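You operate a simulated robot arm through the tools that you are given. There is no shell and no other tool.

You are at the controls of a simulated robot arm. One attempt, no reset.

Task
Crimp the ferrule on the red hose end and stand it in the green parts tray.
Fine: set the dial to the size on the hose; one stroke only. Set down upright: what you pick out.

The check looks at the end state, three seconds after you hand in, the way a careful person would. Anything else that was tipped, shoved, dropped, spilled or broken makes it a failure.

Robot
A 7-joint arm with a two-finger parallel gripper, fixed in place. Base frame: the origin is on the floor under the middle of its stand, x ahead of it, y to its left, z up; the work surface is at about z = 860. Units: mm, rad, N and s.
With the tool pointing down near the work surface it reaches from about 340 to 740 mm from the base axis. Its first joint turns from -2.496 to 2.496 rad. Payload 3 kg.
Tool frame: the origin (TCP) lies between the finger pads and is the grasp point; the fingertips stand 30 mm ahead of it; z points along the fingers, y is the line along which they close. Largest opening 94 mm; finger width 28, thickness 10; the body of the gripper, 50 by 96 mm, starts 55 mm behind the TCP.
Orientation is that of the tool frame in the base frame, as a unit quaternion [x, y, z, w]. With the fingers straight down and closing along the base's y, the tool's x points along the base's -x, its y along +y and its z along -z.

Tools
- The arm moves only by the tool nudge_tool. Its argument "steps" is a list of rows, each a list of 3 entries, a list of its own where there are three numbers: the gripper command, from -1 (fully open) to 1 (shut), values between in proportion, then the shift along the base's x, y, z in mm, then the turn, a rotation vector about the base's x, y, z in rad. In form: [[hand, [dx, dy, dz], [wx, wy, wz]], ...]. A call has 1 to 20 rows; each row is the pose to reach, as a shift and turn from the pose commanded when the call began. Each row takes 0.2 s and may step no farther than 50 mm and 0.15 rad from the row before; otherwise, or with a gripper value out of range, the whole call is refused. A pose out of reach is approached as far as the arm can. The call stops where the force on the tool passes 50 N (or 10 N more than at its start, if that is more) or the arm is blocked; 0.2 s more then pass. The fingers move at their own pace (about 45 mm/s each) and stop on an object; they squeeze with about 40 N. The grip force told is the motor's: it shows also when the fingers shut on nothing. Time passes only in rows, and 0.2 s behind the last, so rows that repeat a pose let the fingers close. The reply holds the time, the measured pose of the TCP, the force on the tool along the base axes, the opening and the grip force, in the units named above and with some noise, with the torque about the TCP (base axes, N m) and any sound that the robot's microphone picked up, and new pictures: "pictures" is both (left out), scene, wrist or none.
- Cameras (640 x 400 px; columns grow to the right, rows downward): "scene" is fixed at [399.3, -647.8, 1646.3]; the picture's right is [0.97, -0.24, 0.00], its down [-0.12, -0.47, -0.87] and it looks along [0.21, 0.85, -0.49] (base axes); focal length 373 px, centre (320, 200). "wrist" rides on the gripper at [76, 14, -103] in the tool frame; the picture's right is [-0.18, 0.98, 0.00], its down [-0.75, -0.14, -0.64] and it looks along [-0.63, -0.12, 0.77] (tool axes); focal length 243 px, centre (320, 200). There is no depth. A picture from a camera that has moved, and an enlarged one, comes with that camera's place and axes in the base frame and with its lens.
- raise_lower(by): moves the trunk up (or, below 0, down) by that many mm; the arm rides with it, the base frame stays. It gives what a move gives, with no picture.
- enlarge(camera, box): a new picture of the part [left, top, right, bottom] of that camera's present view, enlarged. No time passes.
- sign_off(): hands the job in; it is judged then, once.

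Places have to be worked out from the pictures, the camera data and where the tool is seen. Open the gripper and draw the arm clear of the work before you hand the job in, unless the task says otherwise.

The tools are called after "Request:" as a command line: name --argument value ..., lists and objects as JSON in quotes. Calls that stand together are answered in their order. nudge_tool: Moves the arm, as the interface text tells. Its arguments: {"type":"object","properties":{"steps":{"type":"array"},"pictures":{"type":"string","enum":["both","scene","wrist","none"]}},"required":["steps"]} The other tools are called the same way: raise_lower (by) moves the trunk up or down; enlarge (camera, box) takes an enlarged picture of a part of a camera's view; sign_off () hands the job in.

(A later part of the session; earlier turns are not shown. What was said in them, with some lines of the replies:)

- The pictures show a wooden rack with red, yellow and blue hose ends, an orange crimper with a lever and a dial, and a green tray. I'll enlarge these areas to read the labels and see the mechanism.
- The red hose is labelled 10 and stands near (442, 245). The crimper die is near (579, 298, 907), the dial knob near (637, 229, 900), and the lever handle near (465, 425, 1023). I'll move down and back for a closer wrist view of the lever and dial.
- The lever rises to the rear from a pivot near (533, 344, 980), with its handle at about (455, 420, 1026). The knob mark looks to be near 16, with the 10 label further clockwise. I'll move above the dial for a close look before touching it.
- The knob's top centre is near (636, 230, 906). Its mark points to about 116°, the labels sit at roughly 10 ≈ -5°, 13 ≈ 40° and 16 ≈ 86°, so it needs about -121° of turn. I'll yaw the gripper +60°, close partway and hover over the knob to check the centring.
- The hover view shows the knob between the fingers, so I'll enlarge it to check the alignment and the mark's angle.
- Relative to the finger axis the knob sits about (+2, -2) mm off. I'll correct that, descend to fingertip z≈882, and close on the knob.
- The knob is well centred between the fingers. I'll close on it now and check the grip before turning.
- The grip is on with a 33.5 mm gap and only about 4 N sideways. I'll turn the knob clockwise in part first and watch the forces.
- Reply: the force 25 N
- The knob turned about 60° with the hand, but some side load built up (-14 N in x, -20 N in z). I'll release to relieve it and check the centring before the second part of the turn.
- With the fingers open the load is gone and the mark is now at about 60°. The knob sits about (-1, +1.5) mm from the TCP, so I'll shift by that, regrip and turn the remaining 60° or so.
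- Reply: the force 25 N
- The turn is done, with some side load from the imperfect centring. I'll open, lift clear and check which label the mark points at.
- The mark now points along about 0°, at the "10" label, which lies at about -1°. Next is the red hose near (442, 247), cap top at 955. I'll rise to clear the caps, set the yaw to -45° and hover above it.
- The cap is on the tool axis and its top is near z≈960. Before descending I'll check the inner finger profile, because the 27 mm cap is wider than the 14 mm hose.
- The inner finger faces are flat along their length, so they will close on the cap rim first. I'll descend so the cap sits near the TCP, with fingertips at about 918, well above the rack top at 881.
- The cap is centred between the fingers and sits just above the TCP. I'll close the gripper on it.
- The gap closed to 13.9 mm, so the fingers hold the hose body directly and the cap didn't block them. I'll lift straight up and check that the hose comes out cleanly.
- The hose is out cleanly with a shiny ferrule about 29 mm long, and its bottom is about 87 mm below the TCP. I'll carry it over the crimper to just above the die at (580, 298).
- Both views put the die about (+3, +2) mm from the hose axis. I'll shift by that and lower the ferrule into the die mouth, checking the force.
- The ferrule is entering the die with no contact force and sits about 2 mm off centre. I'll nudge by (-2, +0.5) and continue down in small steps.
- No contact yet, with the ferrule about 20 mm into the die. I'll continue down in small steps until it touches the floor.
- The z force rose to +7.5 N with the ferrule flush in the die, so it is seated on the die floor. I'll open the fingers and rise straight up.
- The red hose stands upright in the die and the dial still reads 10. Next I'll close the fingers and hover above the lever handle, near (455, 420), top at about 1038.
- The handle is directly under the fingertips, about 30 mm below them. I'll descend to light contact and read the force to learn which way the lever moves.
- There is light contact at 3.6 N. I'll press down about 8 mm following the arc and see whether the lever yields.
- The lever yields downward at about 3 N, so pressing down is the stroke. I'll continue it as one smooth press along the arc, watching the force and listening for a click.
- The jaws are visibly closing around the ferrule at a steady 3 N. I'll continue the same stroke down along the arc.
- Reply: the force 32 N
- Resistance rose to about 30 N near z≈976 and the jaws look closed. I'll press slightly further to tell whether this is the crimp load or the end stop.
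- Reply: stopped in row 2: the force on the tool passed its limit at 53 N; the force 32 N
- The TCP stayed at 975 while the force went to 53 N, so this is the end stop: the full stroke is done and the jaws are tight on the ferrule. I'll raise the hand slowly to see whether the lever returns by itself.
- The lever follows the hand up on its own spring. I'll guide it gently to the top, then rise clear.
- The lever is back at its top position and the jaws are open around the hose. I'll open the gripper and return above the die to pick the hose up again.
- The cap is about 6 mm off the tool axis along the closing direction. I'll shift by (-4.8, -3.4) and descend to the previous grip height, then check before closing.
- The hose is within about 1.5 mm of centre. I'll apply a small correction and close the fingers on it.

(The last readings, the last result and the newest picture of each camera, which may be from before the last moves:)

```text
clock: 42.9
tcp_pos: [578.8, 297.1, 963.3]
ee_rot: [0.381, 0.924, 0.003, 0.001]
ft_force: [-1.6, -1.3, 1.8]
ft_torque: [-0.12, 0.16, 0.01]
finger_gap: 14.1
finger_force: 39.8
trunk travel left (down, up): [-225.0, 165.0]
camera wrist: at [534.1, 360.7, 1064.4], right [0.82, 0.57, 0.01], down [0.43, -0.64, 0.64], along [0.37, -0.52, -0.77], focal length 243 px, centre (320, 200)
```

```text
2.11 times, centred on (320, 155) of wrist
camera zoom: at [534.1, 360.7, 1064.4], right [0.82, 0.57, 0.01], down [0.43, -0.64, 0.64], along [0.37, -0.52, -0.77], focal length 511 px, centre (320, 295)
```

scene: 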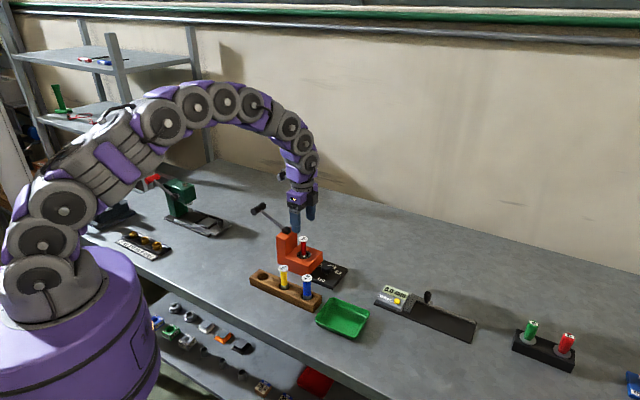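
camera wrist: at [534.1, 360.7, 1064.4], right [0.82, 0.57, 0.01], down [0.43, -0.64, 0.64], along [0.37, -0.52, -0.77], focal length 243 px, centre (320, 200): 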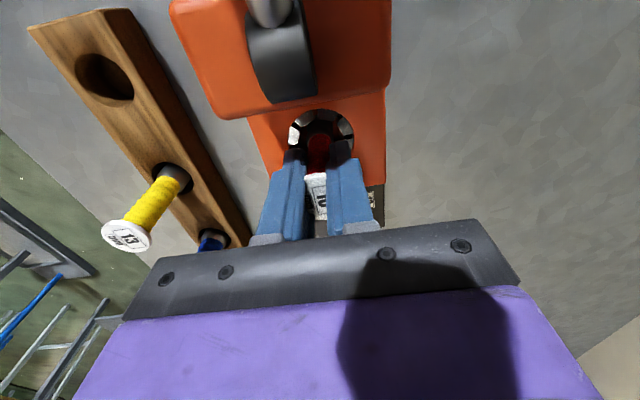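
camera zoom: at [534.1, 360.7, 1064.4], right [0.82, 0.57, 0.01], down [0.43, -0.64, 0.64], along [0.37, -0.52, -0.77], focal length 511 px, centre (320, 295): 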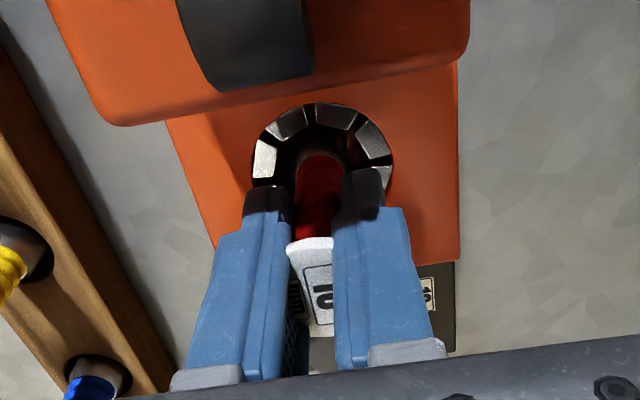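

The hose is gripped at a 14.1 mm gap. I'll lift it straight out of the die and check the ferrule.

Request:
nudge_tool --steps '[[1, [0, 0, 6], [0, 0, 0]], [1, [0, 0, 16], [0, 0, 0]], [1, [0, 0, 30], [0, 0, 0]], [1, [0, 0, 50], [0, 0, 0]], [1, [0, 0, 80], [0, 0, 0]], [1, [0, 0, 120], [0, 0, 0]], [1, [0, 0, 120], [0, 0, 0]]]' --pictures "both"

Request:
enlarge --camera "scene" --box '[265, 180, 345, 280]'

Request:
enlarge --camera "wrist" --box '[220, 60, 420, 250]'

```text
clock: 44.5
tcp_pos: [579.6, 295.3, 1081.0]
ee_rot: [0.382, 0.924, 0.003, 0.002]
ft_force: [0.5, -0.5, -1.7]
ft_torque: [-0.03, 0.0, -0.03]
finger_gap: 14.1
finger_force: 40.1
trunk travel left (down, up): [-225.0, 165.0]
camera wrist: at [535.8, 359.2, 1184.6], right [0.82, 0.57, 0.01], down [0.43, -0.64, 0.64], along [0.37, -0.52, -0.77], focal length 243 px, centre (320, 200)
```

scene: 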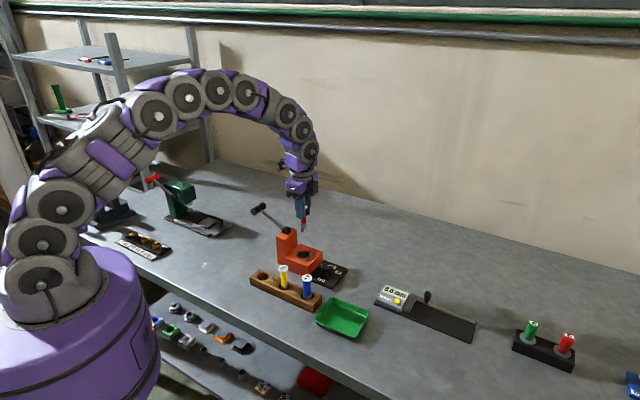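
wrist: 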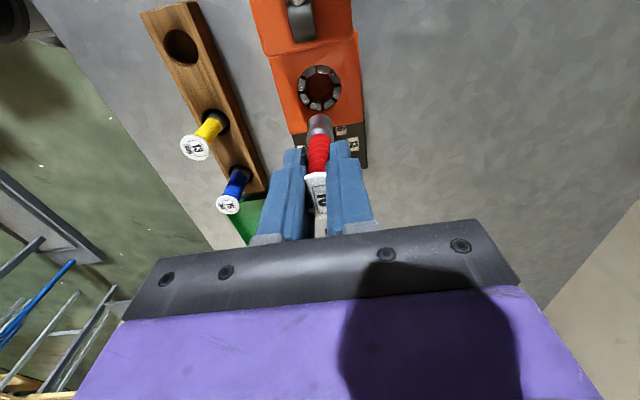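

```text
4.00 times, centred on (305, 230) of scene
camera zoom: at [399.3, -647.8, 1646.3], right [0.97, -0.24, 0.0], down [-0.12, -0.47, -0.87], along [0.21, 0.85, -0.49], focal length 1491 px, centre (380, 80)
```

zoom: 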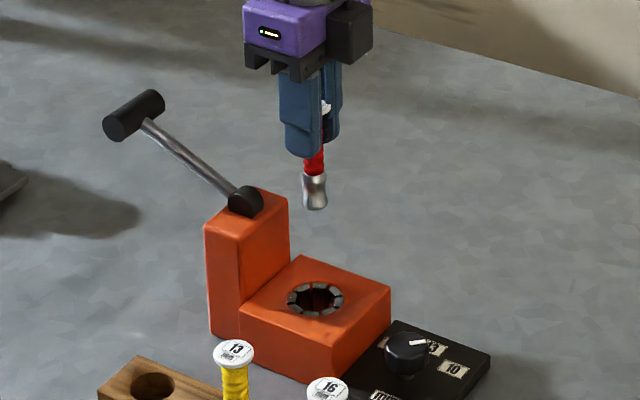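

```text
2.11 times, centred on (320, 155) of wrist
camera zoom: at [535.8, 359.2, 1184.6], right [0.82, 0.57, 0.01], down [0.43, -0.64, 0.64], along [0.37, -0.52, -0.77], focal length 511 px, centre (320, 295)
```

zoom: 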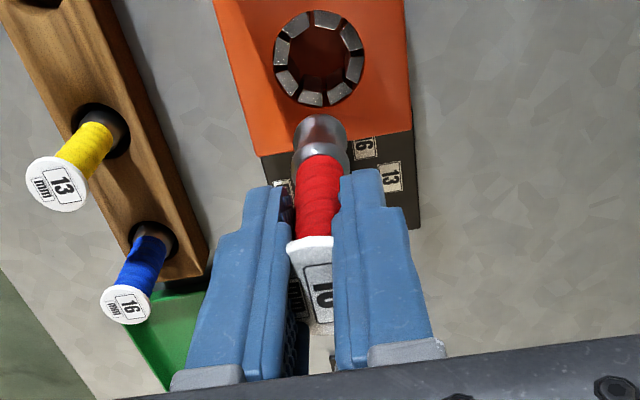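

The ferrule shows a clear crimped waist and the crimper is undisturbed. I'll carry the hose over to the green tray centre, near (634, 46), and stop above it to check.

Request:
nudge_tool --steps '[[1, [5, -22, 0], [0, 0, 0]], [1, [14, -65, 0], [0, 0, 0]], [1, [24, -110, 0], [0, 0, 0]], [1, [34, -155, 0], [0, 0, 0]], [1, [44, -200, 0], [0, 0, 0]], [1, [52, -235, 0], [0, 0, 0]], [1, [55.7, -250, -5], [0, 0, 0]], [1, [55.7, -250, -35], [0, 0, 0]], [1, [55.7, -250, -65], [0, 0, 0]], [1, [55.7, -250, -75], [0, 0, 0]], [1, [55.7, -250, -75], [0, 0, 0]]]' --pictures "both"

Request:
enlarge --camera "scene" --box '[285, 230, 395, 350]'

Request:
enlarge --camera "wrist" --box '[190, 30, 430, 250]'

```text
clock: 46.9
tcp_pos: [634.1, 44.2, 1006.3]
ee_rot: [0.382, 0.924, 0.004, 0.001]
ft_force: [0.1, -0.5, -2.7]
ft_torque: [0.0, 0.02, -0.01]
finger_gap: 14.1
finger_force: 40.4
trunk travel left (down, up): [-225.0, 165.0]
camera wrist: at [588.9, 109.7, 1109.5], right [0.82, 0.57, 0.01], down [0.43, -0.64, 0.64], along [0.37, -0.52, -0.77], focal length 243 px, centre (320, 200)
```

scene: 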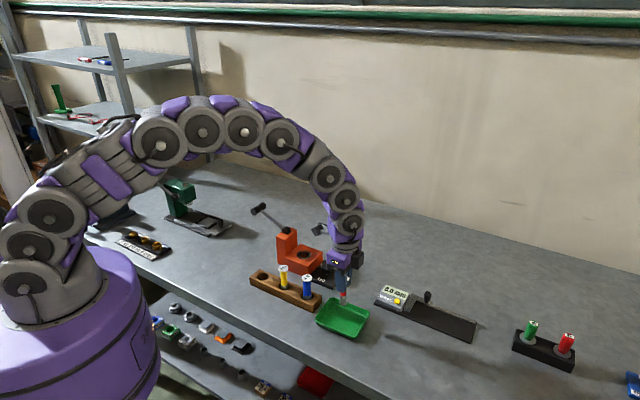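
wrist: 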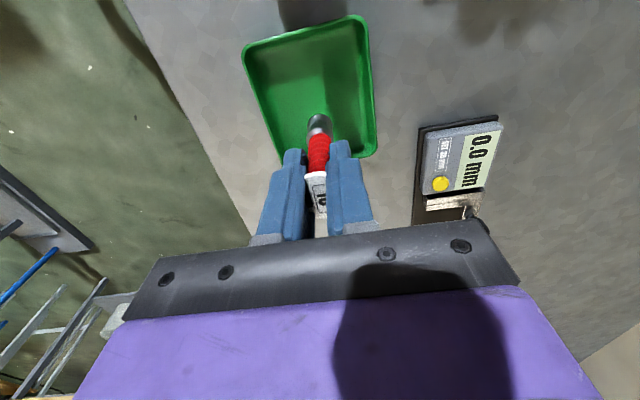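

```text
3.33 times, centred on (340, 290) of scene
camera zoom: at [399.3, -647.8, 1646.3], right [0.97, -0.24, 0.0], down [-0.12, -0.47, -0.87], along [0.21, 0.85, -0.49], focal length 1243 px, centre (253, -100)
```

zoom: 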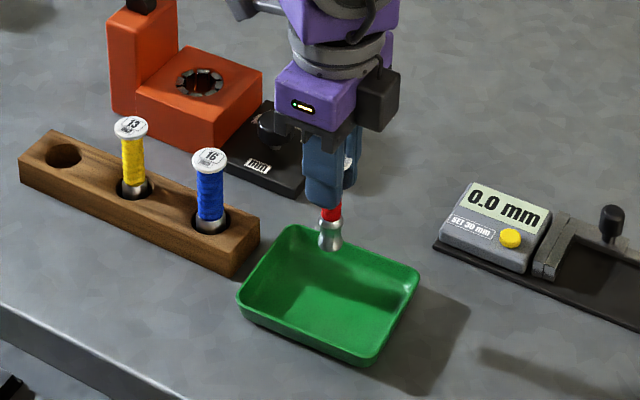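

```text
1.82 times, centred on (310, 140) of wrist
camera zoom: at [588.9, 109.7, 1109.5], right [0.82, 0.57, 0.01], down [0.43, -0.64, 0.64], along [0.37, -0.52, -0.77], focal length 441 px, centre (338, 309)
```

zoom: 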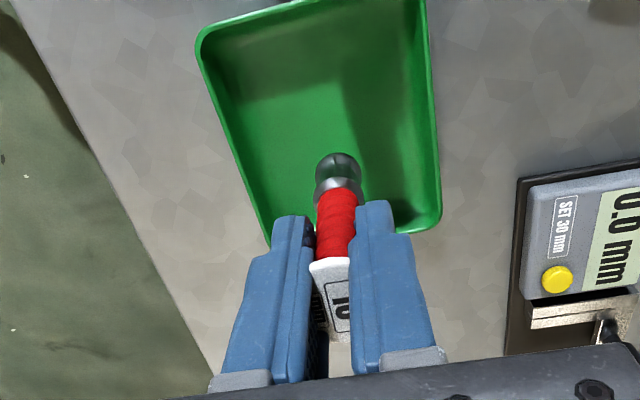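

The tool axis lands near the middle of the tray floor. I'll lower most of the way, then approach the floor in small steps.

Request:
nudge_tool --steps '[[1, [0, 0, -12], [0, 0, 0]], [1, [0, 0, -24], [0, 0, 0]], [1, [0, 0, -36], [0, 0, 0]], [1, [0, 0, -44], [0, 0, 0]], [1, [0, 0, -48], [0, 0, 0]], [1, [0, 0, -48], [0, 0, 0]]]' --pictures "both"

Request:
enlarge --camera "scene" --box '[285, 250, 395, 350]'

Request:
enlarge --camera "wrist" --box '[190, 30, 430, 250]'

```text
clock: 48.2
tcp_pos: [634.5, 44.6, 960.4]
ee_rot: [0.382, 0.924, 0.004, 0.002]
ft_force: [0.6, 0.7, -1.6]
ft_torque: [0.0, -0.03, -0.01]
finger_gap: 14.1
finger_force: 40.5
trunk travel left (down, up): [-225.0, 165.0]
camera wrist: at [589.5, 110.0, 1062.2], right [0.82, 0.57, 0.01], down [0.43, -0.64, 0.64], along [0.37, -0.52, -0.77], focal length 243 px, centre (320, 200)
```

scene: 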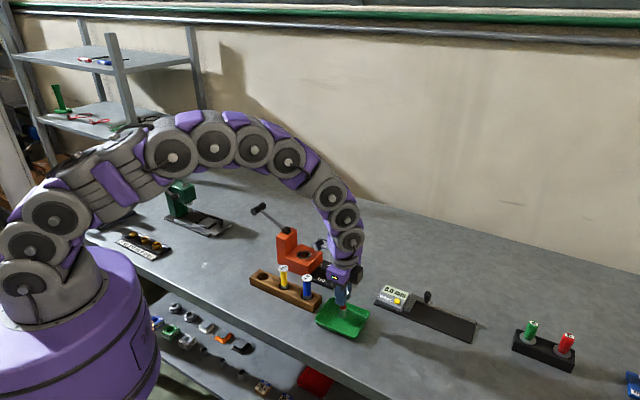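
wrist: 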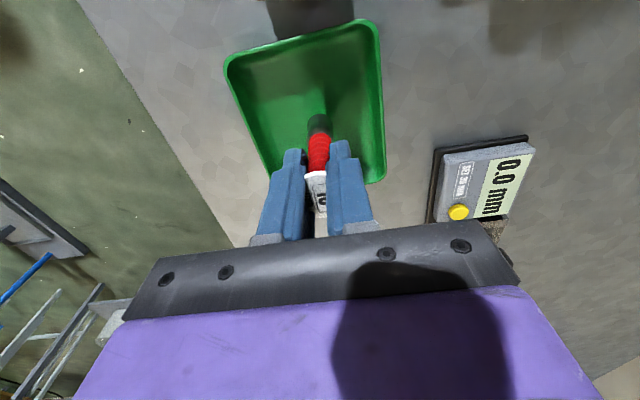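

```text
4.00 times, centred on (340, 300) of scene
camera zoom: at [399.3, -647.8, 1646.3], right [0.97, -0.24, 0.0], down [-0.12, -0.47, -0.87], along [0.21, 0.85, -0.49], focal length 1491 px, centre (240, -200)
```

zoom: 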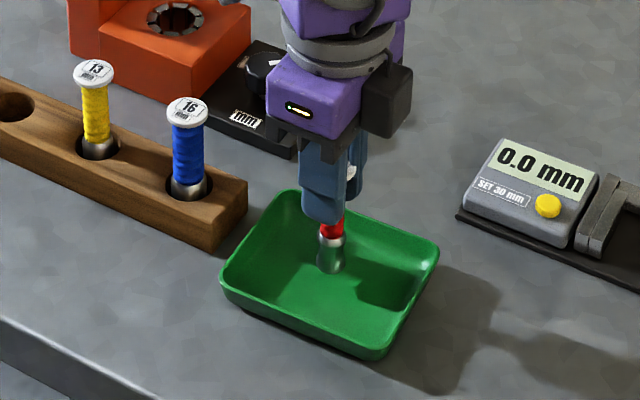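

```text
1.82 times, centred on (310, 140) of wrist
camera zoom: at [589.5, 110.0, 1062.2], right [0.82, 0.57, 0.01], down [0.43, -0.64, 0.64], along [0.37, -0.52, -0.77], focal length 441 px, centre (338, 309)
```

zoom: 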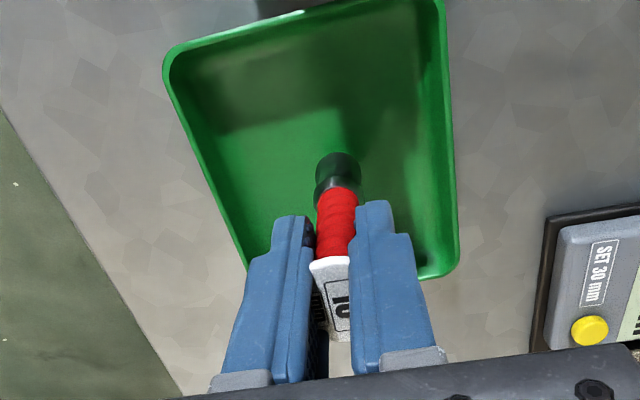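

The hose is inside the tray, with its bottom about 10 mm above the floor. I'll lower in 2 mm steps, watching the z force.

Request:
nudge_tool --steps '[[1, [0, 0, -2], [0, 0, 0]], [1, [0, 0, -4], [0, 0, 0]], [1, [0, 0, -6], [0, 0, 0]], [1, [0, 0, -8], [0, 0, 0]], [1, [0, 0, -8], [0, 0, 0]]]' --pictures "none"

```text
clock: 49.5
tcp_pos: [634.0, 45.6, 951.3]
ee_rot: [0.382, 0.924, 0.004, 0.002]
ft_force: [-0.1, 1.2, -2.2]
ft_torque: [0.02, -0.04, 0.01]
finger_gap: 14.1
finger_force: 40.2
trunk travel left (down, up): [-225.0, 165.0]
```

There is still no contact (fz -2.2, just the weight). I'll continue down in finer steps.

Request:
nudge_tool --steps '[[1, [0, 0, -1], [0, 0, 0]], [1, [0, 0, -2], [0, 0, 0]], [1, [0, 0, -3], [0, 0, 0]], [1, [0, 0, -3], [0, 0, 0]]]' --pictures "none"

```text
clock: 50.5
tcp_pos: [633.2, 44.6, 948.9]
ee_rot: [0.382, 0.924, 0.004, 0.001]
ft_force: [-2.1, -0.4, 4.4]
ft_torque: [-0.14, 0.22, -0.03]
finger_gap: 13.9
finger_force: 40.0
trunk travel left (down, up): [-225.0, 165.0]
```

Contact is made at fz +4.4. I'll look closely before releasing to make sure the hose is upright and clear of the tray walls.

Request:
enlarge --camera "scene" --box '[295, 260, 385, 345]'

Request:
enlarge --camera "wrist" --box '[190, 30, 430, 250]'

```text
4.71 times, centred on (340, 302) of scene
camera zoom: at [399.3, -647.8, 1646.3], right [0.97, -0.24, 0.0], down [-0.12, -0.47, -0.87], along [0.21, 0.85, -0.49], focal length 1754 px, centre (226, -282)
```

zoom: 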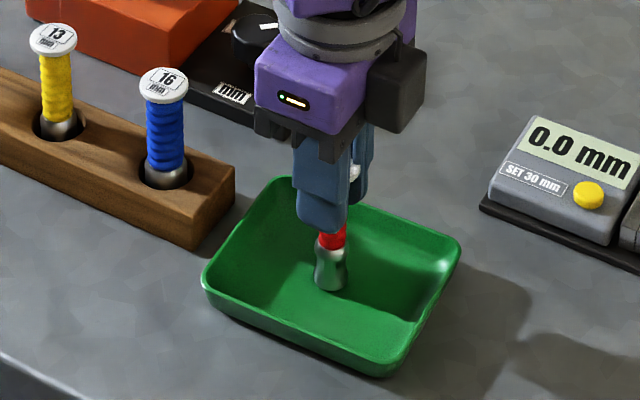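

```text
1.82 times, centred on (310, 140) of wrist
camera zoom: at [588.7, 109.9, 1050.7], right [0.82, 0.57, 0.01], down [0.43, -0.64, 0.64], along [0.37, -0.52, -0.77], focal length 441 px, centre (338, 309)
```

zoom: 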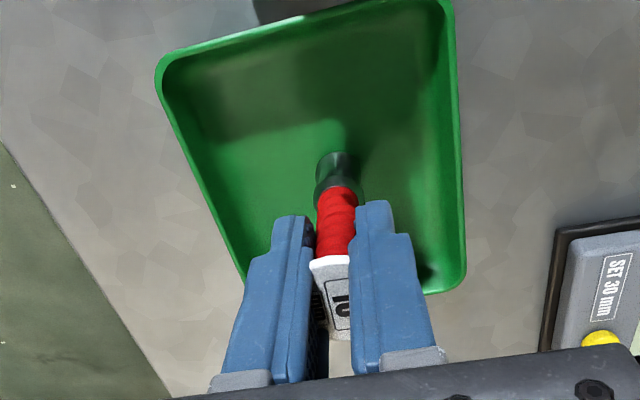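

The hose is upright in the middle of the tray and touching the floor. I'll ease the pressure slightly and open the fingers gently.

Request:
nudge_tool --steps '[[1, [0, 0, 0.7], [0, 0, 0]], [0.6, [0, 0, 0.7], [0, 0, 0]], [0.4, [0, 0, 0.7], [0, 0, 0]], [0.2, [0, 0, 0.7], [0, 0, 0]], [0.0, [0, 0, 0.7], [0, 0, 0]], [0.0, [0, 0, 0.7], [0, 0, 0]]]' --pictures "both"

Request:
enlarge --camera "scene" --box '[295, 260, 385, 345]'

Request:
enlarge --camera "wrist" --box '[190, 30, 430, 250]'

```text
clock: 51.9
tcp_pos: [632.1, 45.6, 949.6]
ee_rot: [0.382, 0.924, 0.004, 0.002]
ft_force: [-0.8, 1.2, 0.1]
ft_torque: [0.03, 0.05, 0.0]
finger_gap: 47.0
finger_force: 0.2
trunk travel left (down, up): [-225.0, 165.0]
camera wrist: at [588.4, 110.1, 1051.1], right [0.82, 0.57, 0.01], down [0.43, -0.64, 0.64], along [0.37, -0.52, -0.77], focal length 243 px, centre (320, 200)
```

scene: 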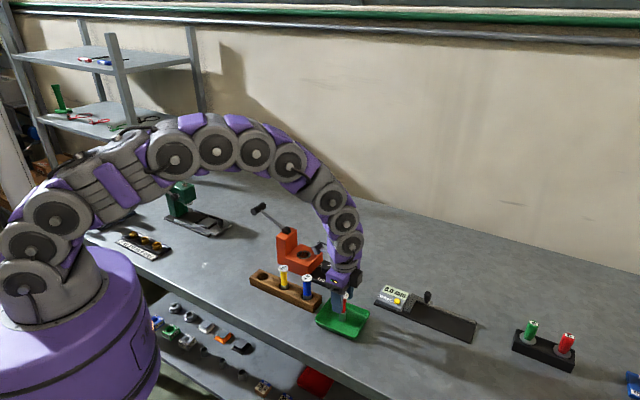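
wrist: 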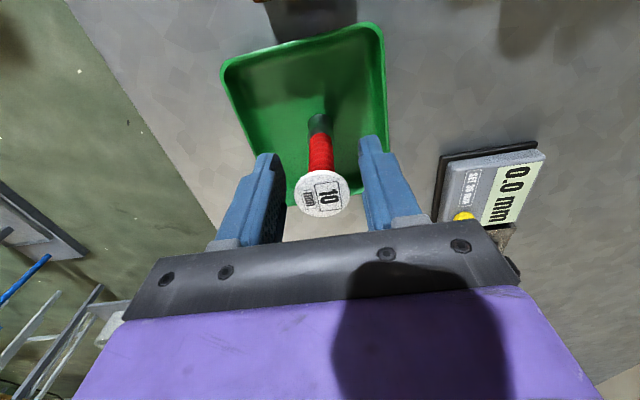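

```text
4.71 times, centred on (340, 302) of scene
camera zoom: at [399.3, -647.8, 1646.3], right [0.97, -0.24, 0.0], down [-0.12, -0.47, -0.87], along [0.21, 0.85, -0.49], focal length 1754 px, centre (226, -282)
```

zoom: 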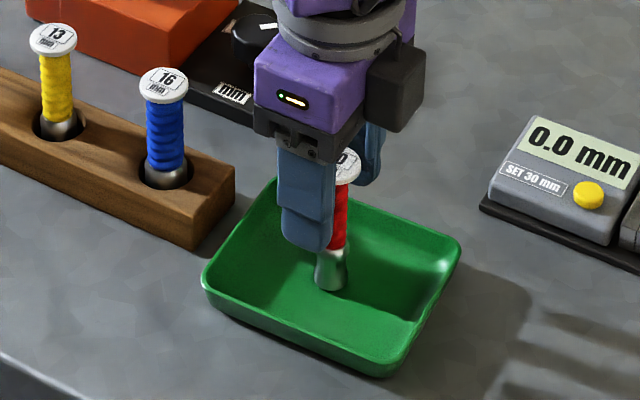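

```text
1.82 times, centred on (310, 140) of wrist
camera zoom: at [588.4, 110.1, 1051.1], right [0.82, 0.57, 0.01], down [0.43, -0.64, 0.64], along [0.37, -0.52, -0.77], focal length 441 px, centre (338, 309)
```

zoom: 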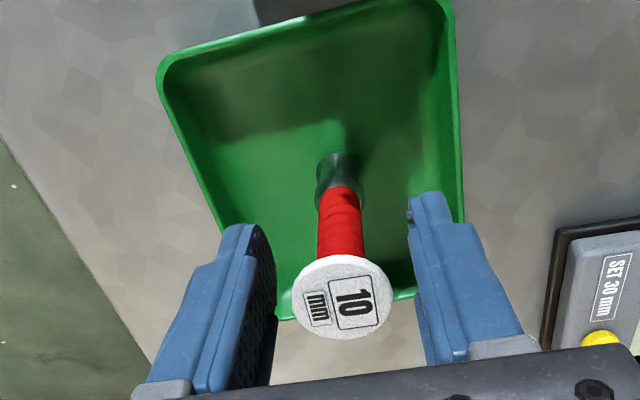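

The hose stands freely in the tray. I'll open a bit wider and rise straight up well clear of it.

Request:
nudge_tool --steps '[[-0.3, [0, 0, 0], [0, 0, 0]], [-0.4, [0, 0, 0], [0, 0, 0]], [-0.4, [0, 0, 10], [0, 0, 0]], [-0.4, [0, 0, 30], [0, 0, 0]], [-0.4, [0, 0, 60], [0, 0, 0]], [-0.4, [0, 0, 100], [0, 0, 0]], [-0.4, [0, 0, 145], [0, 0, 0]], [-0.4, [0, 0, 190], [0, 0, 0]], [-0.4, [0, 0, 190], [0, 0, 0]]]' --pictures "both"

Request:
enlarge --camera "scene" --box '[240, 200, 400, 345]'

Request:
enlarge --camera "wrist" --box '[190, 0, 450, 210]'

```text
clock: 53.9
tcp_pos: [635.5, 47.3, 1135.3]
ee_rot: [0.382, 0.924, 0.004, 0.002]
ft_force: [-0.4, -0.8, 0.6]
ft_torque: [0.0, -0.02, -0.01]
finger_gap: 65.8
finger_force: 0.1
trunk travel left (down, up): [-225.0, 165.0]
camera wrist: at [591.1, 110.5, 1237.4], right [0.82, 0.57, 0.01], down [0.43, -0.64, 0.64], along [0.37, -0.52, -0.77], focal length 243 px, centre (320, 200)
```

scene: 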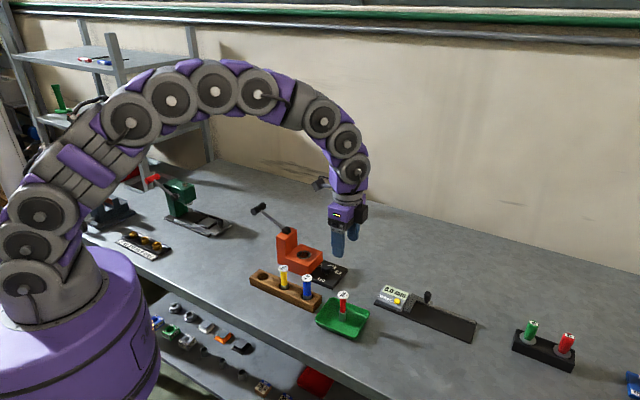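
wrist: 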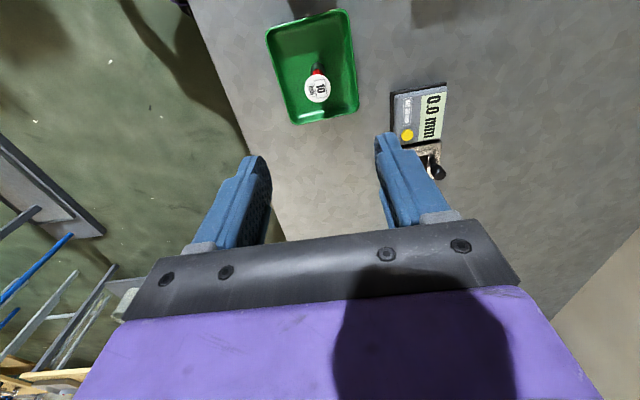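

```text
2.76 times, centred on (320, 272) of scene
camera zoom: at [399.3, -647.8, 1646.3], right [0.97, -0.24, 0.0], down [-0.12, -0.47, -0.87], along [0.21, 0.85, -0.49], focal length 1028 px, centre (320, 0)
```

zoom: 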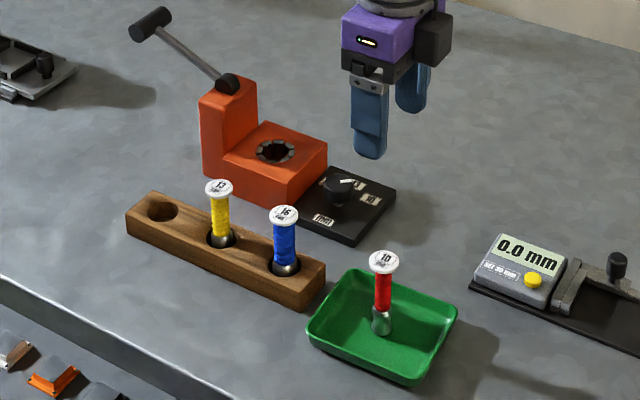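

```text
1.90 times, centred on (320, 105) of wrist
camera zoom: at [591.1, 110.5, 1237.4], right [0.82, 0.57, 0.01], down [0.43, -0.64, 0.64], along [0.37, -0.52, -0.77], focal length 462 px, centre (320, 381)
```

zoom: 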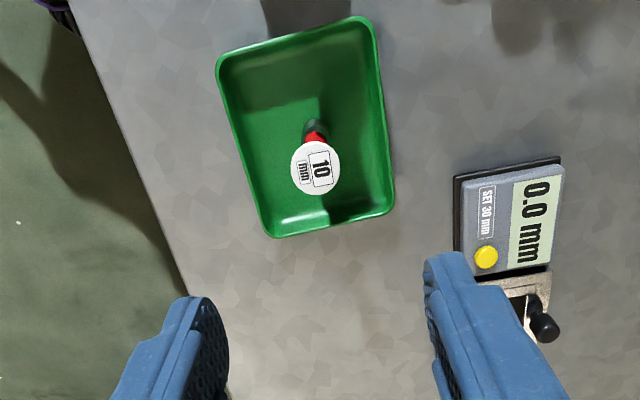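

The red hose stands upright in the tray, and the other hoses, crimper and tray look undisturbed. I'll open fully and draw the arm well clear before handing in.

Request:
nudge_tool --steps '[[-0.7, [-15, 5, 40], [0, 0, 0]], [-1, [-35, 15, 80], [0, 0, 0]], [-1, [-55, 30, 120], [0, 0, 0]], [-1, [-70, 45, 155], [0, 0, 0]], [-1, [-70, 45, 155], [0, 0, 0]], [-1, [-70, 45, 155], [0, 0, 0]]]' --pictures "both"

Request:
enlarge --camera "scene" --box '[240, 200, 400, 345]'

```text
clock: 55.2
tcp_pos: [559.1, 90.8, 1294.3]
ee_rot: [0.382, 0.924, 0.004, 0.002]
ft_force: [1.3, 0.0, 0.7]
ft_torque: [-0.03, 0.0, -0.03]
finger_gap: 94.0
finger_force: 0.1
trunk travel left (down, up): [-225.0, 165.0]
camera wrist: at [515.4, 155.7, 1396.8], right [0.82, 0.57, 0.01], down [0.43, -0.64, 0.64], along [0.37, -0.52, -0.77], focal length 243 px, centre (320, 200)
```

scene: 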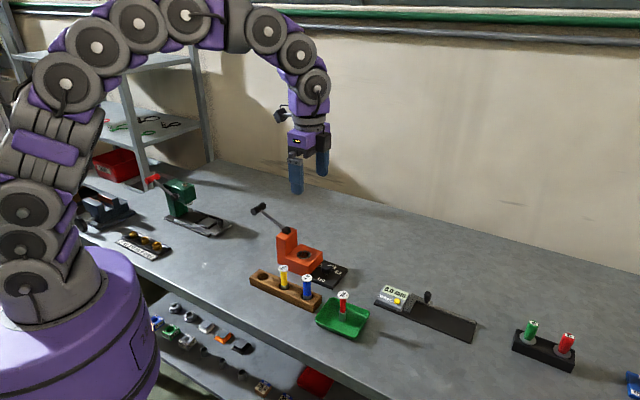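
wrist: 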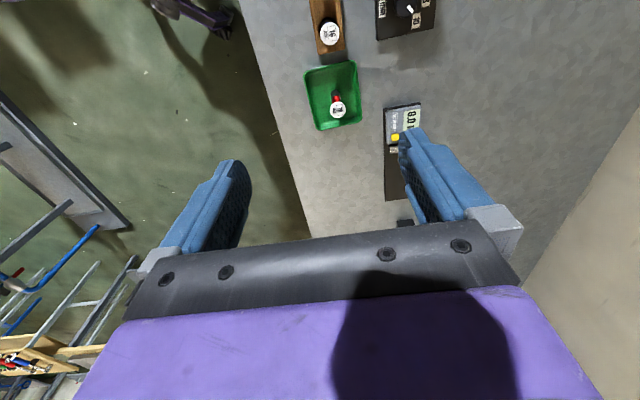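

```text
2.76 times, centred on (320, 272) of scene
camera zoom: at [399.3, -647.8, 1646.3], right [0.97, -0.24, 0.0], down [-0.12, -0.47, -0.87], along [0.21, 0.85, -0.49], focal length 1028 px, centre (320, 0)
```

zoom: 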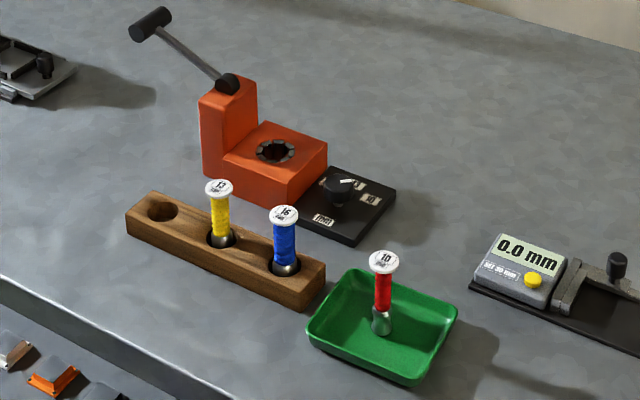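

The arm is clear with the gripper open. The dial is at 10, the lever is back up after one full stroke, and the crimped red hose stands upright in the tray with everything else in place. I'm handing in the job.

Request:
sign_off

```text
The job is handed in.
```

The red hose end is crimped and standing upright in the green tray, and I've handed the job in. No check result has come back.

- **Dial:** I turned it to 10, the size on the red hose. The closest views put the mark within a few degrees of the "10" label. It made no audible click as it turned.
- **Crimp:** I pressed the lever once, down to its end stop, and it came back up on its own spring. The ferrule came out of the die with a visible crimped waist.
- **Placement:** I lowered the hose onto the middle of the tray floor and let go. It was still standing upright in the last picture.
- **Everything else:** The yellow and blue hoses, the rack, the crimper and the tray looked undisturbed at the end. The gripper was open and the arm well clear.

While turning the dial, the gripper put up to about 25 N of sideways load on the knob. I released it each time, and nothing appeared to shift.
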